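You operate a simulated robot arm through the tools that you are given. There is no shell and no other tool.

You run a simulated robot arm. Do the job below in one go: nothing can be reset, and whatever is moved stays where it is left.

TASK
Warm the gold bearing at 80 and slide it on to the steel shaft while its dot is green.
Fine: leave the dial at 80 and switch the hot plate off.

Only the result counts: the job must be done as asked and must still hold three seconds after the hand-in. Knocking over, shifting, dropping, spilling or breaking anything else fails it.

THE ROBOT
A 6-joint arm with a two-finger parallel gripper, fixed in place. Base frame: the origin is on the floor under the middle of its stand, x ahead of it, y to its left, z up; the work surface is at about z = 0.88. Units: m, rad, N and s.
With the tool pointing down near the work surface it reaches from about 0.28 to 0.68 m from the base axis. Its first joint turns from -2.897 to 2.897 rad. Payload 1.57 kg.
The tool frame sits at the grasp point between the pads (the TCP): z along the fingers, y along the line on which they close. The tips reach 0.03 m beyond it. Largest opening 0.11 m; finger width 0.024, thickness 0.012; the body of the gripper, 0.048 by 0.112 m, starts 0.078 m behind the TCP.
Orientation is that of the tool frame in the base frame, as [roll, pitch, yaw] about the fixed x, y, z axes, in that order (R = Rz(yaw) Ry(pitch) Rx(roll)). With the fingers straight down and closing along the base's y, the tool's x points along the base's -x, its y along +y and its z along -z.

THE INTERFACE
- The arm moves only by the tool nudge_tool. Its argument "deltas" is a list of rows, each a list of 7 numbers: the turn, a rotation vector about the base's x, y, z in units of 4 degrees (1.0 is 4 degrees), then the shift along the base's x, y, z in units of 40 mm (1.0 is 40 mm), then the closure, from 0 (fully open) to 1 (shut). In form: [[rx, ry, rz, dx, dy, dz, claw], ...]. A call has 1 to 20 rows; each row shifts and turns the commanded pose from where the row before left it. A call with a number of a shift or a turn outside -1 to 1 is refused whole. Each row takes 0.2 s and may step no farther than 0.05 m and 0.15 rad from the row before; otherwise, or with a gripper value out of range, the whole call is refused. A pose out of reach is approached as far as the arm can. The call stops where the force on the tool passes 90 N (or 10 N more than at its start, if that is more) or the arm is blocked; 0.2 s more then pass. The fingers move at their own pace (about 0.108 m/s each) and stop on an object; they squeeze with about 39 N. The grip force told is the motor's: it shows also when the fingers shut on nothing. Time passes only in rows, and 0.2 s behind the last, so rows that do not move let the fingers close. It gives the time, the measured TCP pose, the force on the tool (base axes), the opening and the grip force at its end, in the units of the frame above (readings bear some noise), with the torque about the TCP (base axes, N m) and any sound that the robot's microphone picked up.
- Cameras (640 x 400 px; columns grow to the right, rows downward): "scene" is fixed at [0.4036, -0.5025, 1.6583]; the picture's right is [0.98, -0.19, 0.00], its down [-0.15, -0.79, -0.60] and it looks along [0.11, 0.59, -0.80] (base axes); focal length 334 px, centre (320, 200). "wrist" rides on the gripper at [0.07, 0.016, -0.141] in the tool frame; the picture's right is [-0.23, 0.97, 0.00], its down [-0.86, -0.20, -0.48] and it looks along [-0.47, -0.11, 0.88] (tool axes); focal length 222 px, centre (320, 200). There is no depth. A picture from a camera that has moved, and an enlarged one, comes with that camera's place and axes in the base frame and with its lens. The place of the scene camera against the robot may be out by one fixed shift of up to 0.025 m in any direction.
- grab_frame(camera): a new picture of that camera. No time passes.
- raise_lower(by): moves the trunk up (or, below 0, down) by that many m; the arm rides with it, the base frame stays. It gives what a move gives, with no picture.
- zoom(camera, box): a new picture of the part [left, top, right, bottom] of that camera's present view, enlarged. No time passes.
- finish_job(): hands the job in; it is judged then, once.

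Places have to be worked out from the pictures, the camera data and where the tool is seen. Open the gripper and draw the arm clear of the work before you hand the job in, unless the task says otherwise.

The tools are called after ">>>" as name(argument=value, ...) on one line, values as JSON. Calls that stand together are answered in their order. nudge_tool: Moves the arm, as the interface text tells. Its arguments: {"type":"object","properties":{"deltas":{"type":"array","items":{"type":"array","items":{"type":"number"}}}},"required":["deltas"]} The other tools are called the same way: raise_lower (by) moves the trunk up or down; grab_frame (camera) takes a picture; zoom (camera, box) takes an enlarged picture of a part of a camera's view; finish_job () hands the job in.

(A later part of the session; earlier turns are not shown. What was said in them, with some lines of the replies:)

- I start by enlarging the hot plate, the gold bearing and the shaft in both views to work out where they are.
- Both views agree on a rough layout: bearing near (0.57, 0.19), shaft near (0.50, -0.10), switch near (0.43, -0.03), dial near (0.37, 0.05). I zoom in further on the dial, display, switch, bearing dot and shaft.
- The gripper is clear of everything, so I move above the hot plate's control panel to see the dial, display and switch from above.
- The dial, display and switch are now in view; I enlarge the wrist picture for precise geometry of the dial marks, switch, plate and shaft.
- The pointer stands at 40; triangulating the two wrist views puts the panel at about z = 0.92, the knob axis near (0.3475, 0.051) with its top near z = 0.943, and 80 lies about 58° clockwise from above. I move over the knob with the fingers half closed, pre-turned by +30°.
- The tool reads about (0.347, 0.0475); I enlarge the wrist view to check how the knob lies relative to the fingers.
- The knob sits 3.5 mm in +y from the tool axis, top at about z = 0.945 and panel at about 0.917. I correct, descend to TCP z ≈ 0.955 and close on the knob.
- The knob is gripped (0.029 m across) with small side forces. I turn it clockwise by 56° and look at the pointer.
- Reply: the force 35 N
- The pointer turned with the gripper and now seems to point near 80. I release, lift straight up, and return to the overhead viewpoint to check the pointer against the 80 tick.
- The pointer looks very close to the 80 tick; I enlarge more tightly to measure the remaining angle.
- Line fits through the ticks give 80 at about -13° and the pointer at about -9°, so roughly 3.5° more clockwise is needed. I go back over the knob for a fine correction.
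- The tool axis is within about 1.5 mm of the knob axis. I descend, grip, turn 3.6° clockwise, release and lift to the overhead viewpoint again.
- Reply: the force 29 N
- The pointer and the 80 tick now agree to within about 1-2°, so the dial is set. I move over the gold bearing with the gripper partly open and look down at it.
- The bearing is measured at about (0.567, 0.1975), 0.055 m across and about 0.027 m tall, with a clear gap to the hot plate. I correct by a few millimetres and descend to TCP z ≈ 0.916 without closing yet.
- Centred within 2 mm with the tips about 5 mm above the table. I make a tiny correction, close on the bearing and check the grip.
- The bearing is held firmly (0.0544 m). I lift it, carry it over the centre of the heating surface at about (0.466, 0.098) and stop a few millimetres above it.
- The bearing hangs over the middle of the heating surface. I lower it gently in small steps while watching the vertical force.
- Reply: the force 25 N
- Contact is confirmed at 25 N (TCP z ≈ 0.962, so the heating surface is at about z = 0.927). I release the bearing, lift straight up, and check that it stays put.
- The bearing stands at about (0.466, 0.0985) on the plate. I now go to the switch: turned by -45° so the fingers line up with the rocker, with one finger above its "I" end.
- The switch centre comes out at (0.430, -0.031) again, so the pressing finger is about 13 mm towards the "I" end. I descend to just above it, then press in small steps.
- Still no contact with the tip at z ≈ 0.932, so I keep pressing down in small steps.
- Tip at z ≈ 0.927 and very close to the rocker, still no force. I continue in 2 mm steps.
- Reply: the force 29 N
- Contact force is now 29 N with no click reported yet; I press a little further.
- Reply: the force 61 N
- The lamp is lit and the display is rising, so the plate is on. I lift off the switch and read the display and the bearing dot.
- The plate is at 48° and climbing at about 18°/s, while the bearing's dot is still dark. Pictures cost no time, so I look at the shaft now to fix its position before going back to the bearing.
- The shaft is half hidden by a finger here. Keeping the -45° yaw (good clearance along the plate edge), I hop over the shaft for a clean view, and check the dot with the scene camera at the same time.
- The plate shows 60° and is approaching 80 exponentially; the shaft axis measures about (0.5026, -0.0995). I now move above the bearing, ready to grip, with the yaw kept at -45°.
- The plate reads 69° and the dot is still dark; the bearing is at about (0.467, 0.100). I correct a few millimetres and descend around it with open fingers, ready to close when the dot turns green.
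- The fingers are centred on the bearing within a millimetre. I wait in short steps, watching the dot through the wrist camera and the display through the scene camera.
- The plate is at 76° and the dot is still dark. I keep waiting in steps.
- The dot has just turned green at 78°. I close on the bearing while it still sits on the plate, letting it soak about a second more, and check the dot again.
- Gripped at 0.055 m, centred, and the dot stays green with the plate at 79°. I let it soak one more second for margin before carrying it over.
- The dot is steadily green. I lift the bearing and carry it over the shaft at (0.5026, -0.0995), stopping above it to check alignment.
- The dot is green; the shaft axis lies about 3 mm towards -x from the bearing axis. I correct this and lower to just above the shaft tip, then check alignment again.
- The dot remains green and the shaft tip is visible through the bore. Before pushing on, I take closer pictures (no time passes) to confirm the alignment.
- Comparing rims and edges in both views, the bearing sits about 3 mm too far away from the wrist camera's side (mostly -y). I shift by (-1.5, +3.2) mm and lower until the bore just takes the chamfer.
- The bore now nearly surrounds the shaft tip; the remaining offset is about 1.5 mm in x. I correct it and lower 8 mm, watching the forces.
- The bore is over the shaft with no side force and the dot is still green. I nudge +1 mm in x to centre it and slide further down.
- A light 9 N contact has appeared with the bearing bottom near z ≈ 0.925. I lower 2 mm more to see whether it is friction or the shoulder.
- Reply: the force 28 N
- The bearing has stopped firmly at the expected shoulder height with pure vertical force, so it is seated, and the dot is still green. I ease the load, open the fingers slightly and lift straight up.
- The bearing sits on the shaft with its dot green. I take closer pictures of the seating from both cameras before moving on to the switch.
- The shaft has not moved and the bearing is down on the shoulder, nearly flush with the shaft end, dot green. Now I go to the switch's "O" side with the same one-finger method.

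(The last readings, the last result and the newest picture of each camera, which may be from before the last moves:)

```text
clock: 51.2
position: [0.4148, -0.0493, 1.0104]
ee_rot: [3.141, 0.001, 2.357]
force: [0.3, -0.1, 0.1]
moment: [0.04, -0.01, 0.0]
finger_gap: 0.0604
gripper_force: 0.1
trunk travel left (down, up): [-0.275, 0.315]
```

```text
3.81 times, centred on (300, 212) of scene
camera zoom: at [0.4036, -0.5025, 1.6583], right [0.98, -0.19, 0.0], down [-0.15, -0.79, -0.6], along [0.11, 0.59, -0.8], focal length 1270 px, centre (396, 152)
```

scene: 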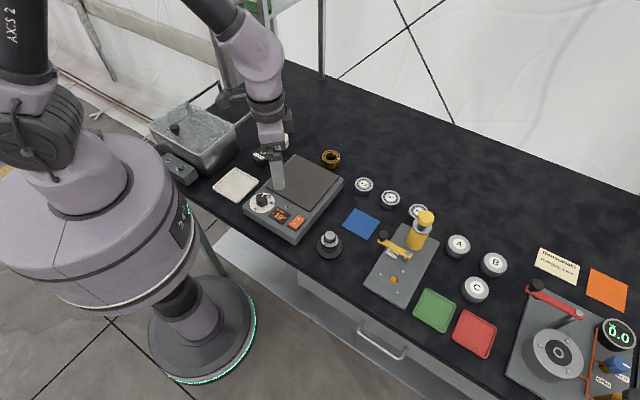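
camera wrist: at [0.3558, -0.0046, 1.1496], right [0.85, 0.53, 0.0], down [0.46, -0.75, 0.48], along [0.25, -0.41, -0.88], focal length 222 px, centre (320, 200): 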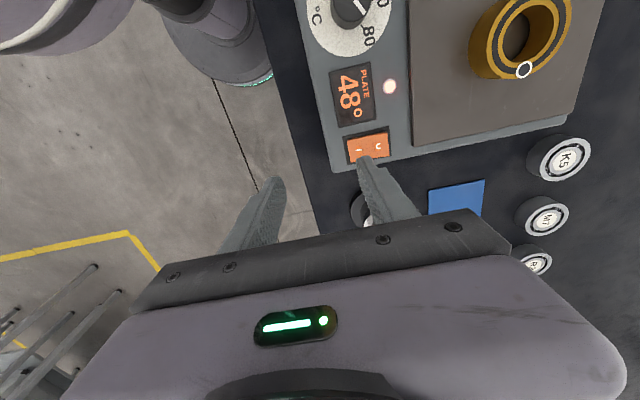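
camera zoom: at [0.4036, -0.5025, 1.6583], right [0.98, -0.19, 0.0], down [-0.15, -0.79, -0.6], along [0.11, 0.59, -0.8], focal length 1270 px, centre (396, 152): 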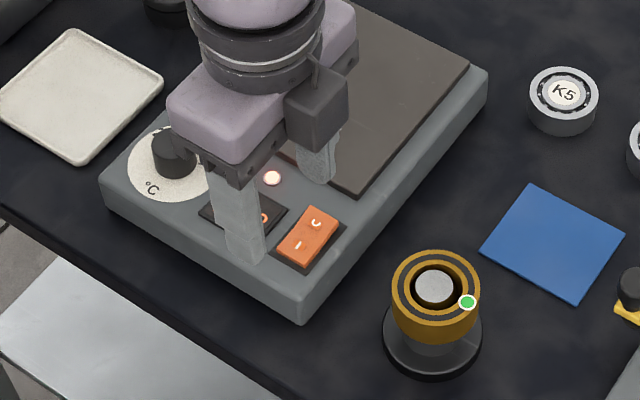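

The pressing finger is 13.5 mm towards the "O" end, 2.5 mm off sideways. I correct that and descend to just above the rocker.

>>> nudge_tool(deltas=[[0, 0, 0, -0.045, 0.045, -0.5, 0.45], [0, 0, 0, 0, 0, -0.5, 0.45], [0, 0, 0, 0, 0, -0.25, 0.45], [0, 0, 0, 0, 0, 0, 0.45]])

>>> nudge_tool(deltas=[[0, 0, 0, 0, 0, -0.05, 0.45], [0, 0, 0, 0, 0, 0, 0.45]])

>>> zoom(camera="wrist", box=[240, 80, 440, 220])

>>> zoom(camera="scene", box=[240, 160, 360, 265])

```text
clock: 52.2
position: [0.4137, -0.045, 0.9594]
ee_rot: [3.141, 0.001, 2.357]
force: [0.0, 0.0, 0.3]
moment: [0.02, 0.0, -0.01]
finger_gap: 0.0607
gripper_force: 0.1
trunk travel left (down, up): [-0.275, 0.315]
```

```text
clock: 52.8
position: [0.4128, -0.0444, 0.9568]
ee_rot: [3.141, -0.001, 2.356]
force: [1.4, 0.1, 0.5]
moment: [0.02, -0.07, 0.0]
finger_gap: 0.061
gripper_force: 0.1
trunk travel left (down, up): [-0.275, 0.315]
```

```text
2.86 times, centred on (340, 150) of wrist
camera zoom: at [0.3757, 0.0168, 1.0992], right [0.85, 0.53, 0.0], down [0.46, -0.75, 0.48], along [0.25, -0.41, -0.88], focal length 635 px, centre (263, 343)
```

zoom: 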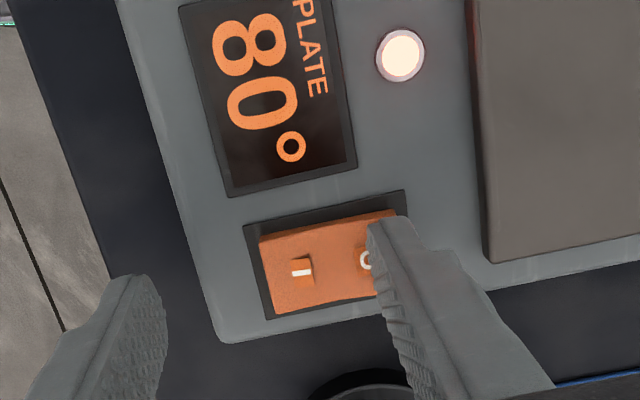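

```text
3.81 times, centred on (300, 212) of scene
camera zoom: at [0.4036, -0.5025, 1.6583], right [0.98, -0.19, 0.0], down [-0.15, -0.79, -0.6], along [0.11, 0.59, -0.8], focal length 1270 px, centre (396, 152)
```

zoom: 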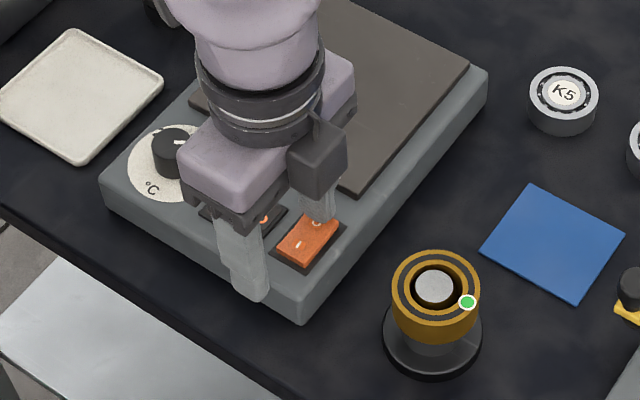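

The lamp is still on and the tip is just touching the "O" side. I shift 2 mm back onto the rocker and press further in small steps.

>>> nudge_tool(deltas=[[0, 0, 0, 0, -0.05, 0, 0.45], [0, 0, 0, 0, 0, -0.06, 0.45], [0, 0, 0, 0, 0, 0, 0.45]])

>>> zoom(camera="wrist", box=[240, 80, 440, 220])

```text
clock: 53.6
position: [0.4135, -0.0472, 0.9558]
ee_rot: [3.14, 0.0, 2.357]
force: [0.6, -0.2, 4.8]
moment: [0.12, -0.11, 0.01]
finger_gap: 0.0608
gripper_force: 0.5
trunk travel left (down, up): [-0.275, 0.315]
```

```text
2.86 times, centred on (340, 150) of wrist
camera zoom: at [0.3751, 0.0132, 1.0972], right [0.85, 0.53, 0.0], down [0.46, -0.75, 0.48], along [0.25, -0.41, -0.88], focal length 635 px, centre (263, 343)
```

zoom: 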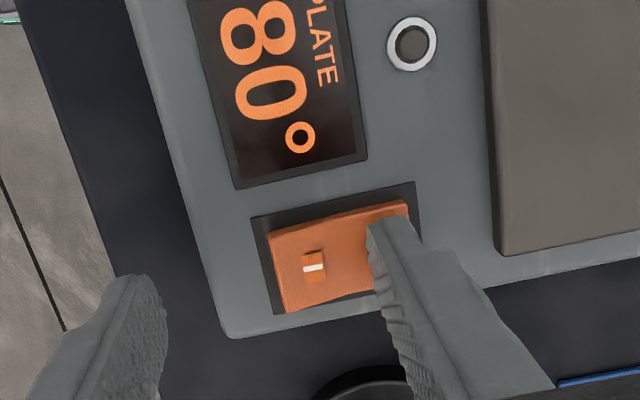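

The lamp has gone out, so the plate is off. I lift straight up, move the arm back clear of the work, and verify everything.

>>> nudge_tool(deltas=[[0, 0, 0, 0, 0, -0.02, 0.45], [0, 0, 0, 0, 0, 0.3, 0.45], [0, 0, 0, 0, 0, 0.8, 0.3], [0, 0, 0, 0, 0, 1, 0.2], [0, 0, 0, 0, 0, 1, 0.1], [0, 0, 0, 0, 0, 1, 0], [0, 0, 0, 0, 0, 1, 0], [0, 0, 0, 0, 0, 0, 0]])

>>> grab_frame(camera="wrist")

>>> grab_frame(camera="scene")

>>> zoom(camera="scene", box=[240, 160, 360, 265])

```text
clock: 55.4
position: [0.4136, -0.049, 1.1583]
ee_rot: [-3.141, 0.0, 2.357]
force: [-0.2, -0.6, -1.0]
moment: [-0.02, 0.02, 0.02]
finger_gap: 0.11
gripper_force: 0.0
trunk travel left (down, up): [-0.275, 0.315]
```

```text
taken
camera wrist: at [0.3756, 0.0129, 1.2996], right [0.85, 0.53, 0.0], down [0.46, -0.75, 0.48], along [0.25, -0.41, -0.88], focal length 222 px, centre (320, 200)
```

wrist: 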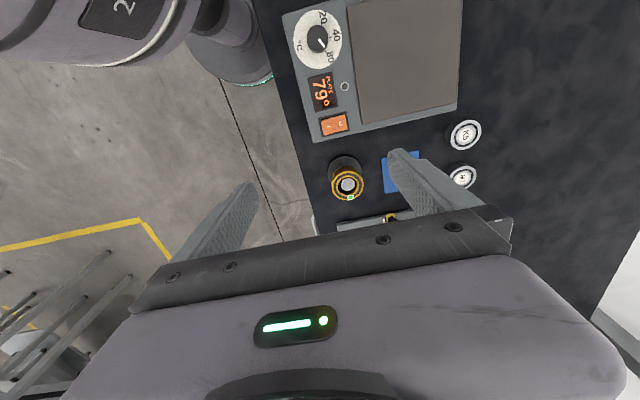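

```text
taken
```

scene: 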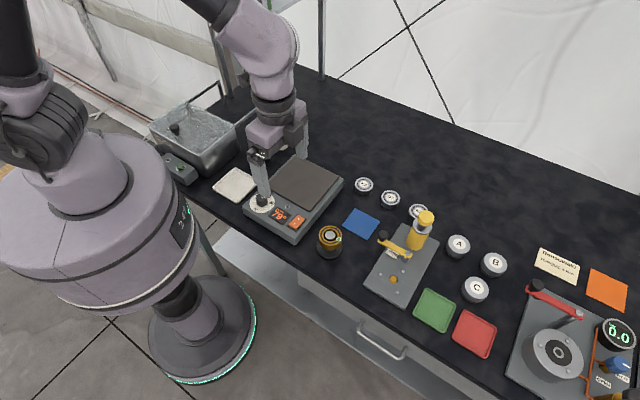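

```text
3.81 times, centred on (300, 212) of scene
camera zoom: at [0.4036, -0.5025, 1.6583], right [0.98, -0.19, 0.0], down [-0.15, -0.79, -0.6], along [0.11, 0.59, -0.8], focal length 1270 px, centre (396, 152)
```

zoom: 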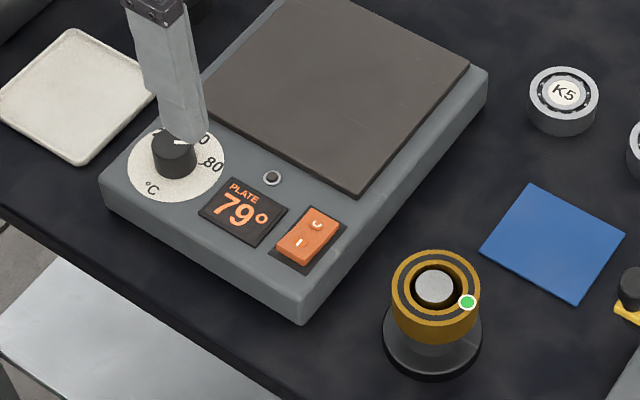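

The plate is off and cooling (79°), the dial still points at 80 and the bearing sits on the shaft. I raise the arm further clear and take final close-ups of the dial and the bearing.

>>> nudge_tool(deltas=[[0, 0, 0, 0, -0.3, 0.8, 0], [0, 0, 0, 0, -0.3, 0.8, 0], [0, 0, 0, 0, -0.3, 0.8, 0], [0, 0, 0, 0, 0, 0, 0], [0, 0, 0, 0, 0, 0, 0]])

>>> zoom(camera="scene", box=[250, 185, 285, 215])

>>> zoom(camera="scene", box=[310, 215, 350, 260])

>>> zoom(camera="scene", box=[240, 140, 440, 300])

>>> zoom(camera="wrist", box=[270, 0, 400, 200])

```text
clock: 56.6
position: [0.413, -0.0822, 1.2573]
ee_rot: [-3.141, -0.001, 2.356]
force: [-0.4, 0.4, -1.3]
moment: [0.01, 0.0, -0.02]
finger_gap: 0.1102
gripper_force: 0.2
trunk travel left (down, up): [-0.275, 0.315]
```

```text
13.33 times, centred on (268, 200) of scene
camera zoom: at [0.4036, -0.5025, 1.6583], right [0.98, -0.19, 0.0], down [-0.15, -0.79, -0.6], along [0.11, 0.59, -0.8], focal length 4447 px, centre (1020, 200)
```

zoom: 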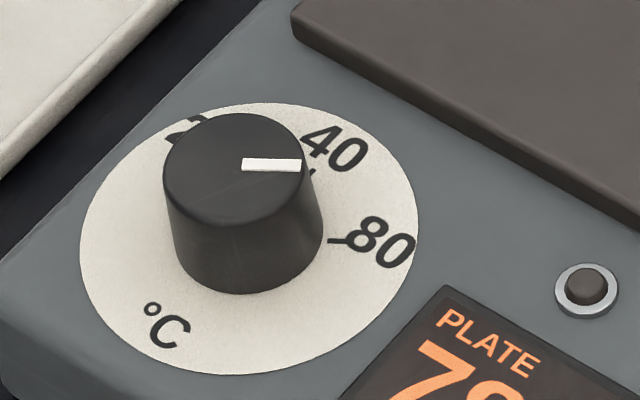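

```text
8.89 times, centred on (330, 238) of scene
camera zoom: at [0.4036, -0.5025, 1.6583], right [0.98, -0.19, 0.0], down [-0.15, -0.79, -0.6], along [0.11, 0.59, -0.8], focal length 2964 px, centre (231, -133)
```

zoom: 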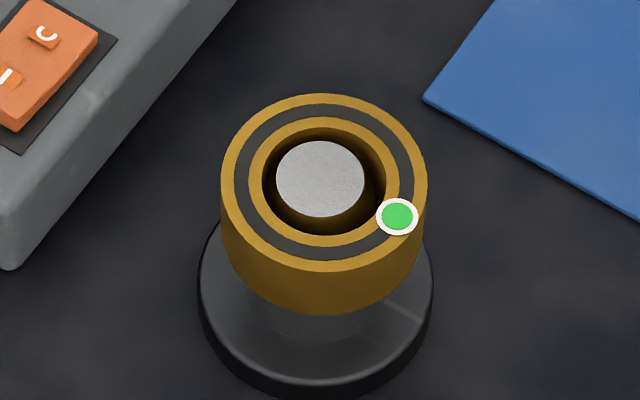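

```text
2.50 times, centred on (340, 220) of scene
camera zoom: at [0.4036, -0.5025, 1.6583], right [0.98, -0.19, 0.0], down [-0.15, -0.79, -0.6], along [0.11, 0.59, -0.8], focal length 834 px, centre (270, 150)
```

zoom: 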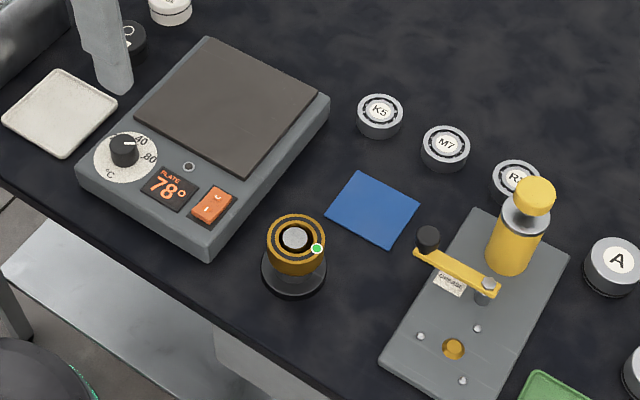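

```text
2.00 times, centred on (335, 100) of wrist
camera zoom: at [0.3748, -0.0217, 1.3979], right [0.85, 0.53, 0.0], down [0.46, -0.75, 0.48], along [0.25, -0.41, -0.88], focal length 444 px, centre (290, 400)
```

zoom: 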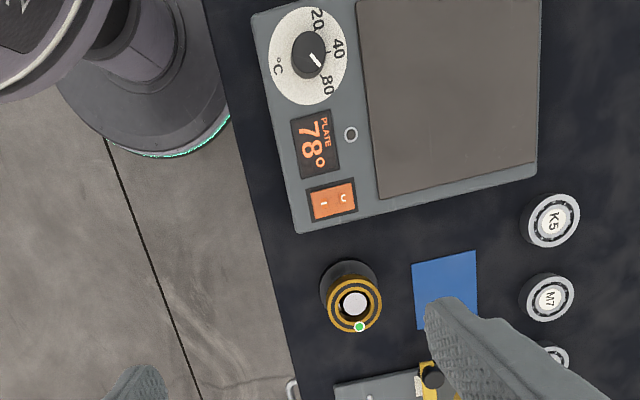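

The dial points at 80, the switch is off with its lamp out, and the bearing is seated on the shaft with its dot green. Nothing else has moved, and the gripper is open and well clear, so I hand the job in.

>>> finish_job()

```text
The job is handed in.
```

The gold bearing is on the steel shaft, and I slid it on while its dot was green. The dial is set to 80 and the hot plate is switched off.

- **Warming:** the dot turned green about 8 s after I switched the plate on, with the plate reading 78°. It was still green in the last pictures.
- **Seating:** the bearing went down without side force and stopped firmly at the height I judged the shoulder to be. I pressed it there at about 27 N. From the cameras it looks level and fully down, but they can't show a gap of a few millimetres under it.
- **Dial and plate:** the pointer is within about 1–2° of the 80 mark. The lamp went out when I pressed the switch off, and the display had dropped to 78° by the end.
- **Surroundings:** comparing the pictures, the shaft, hot plate and other items on the bench are where they started. The gripper is open and the arm is raised clear.
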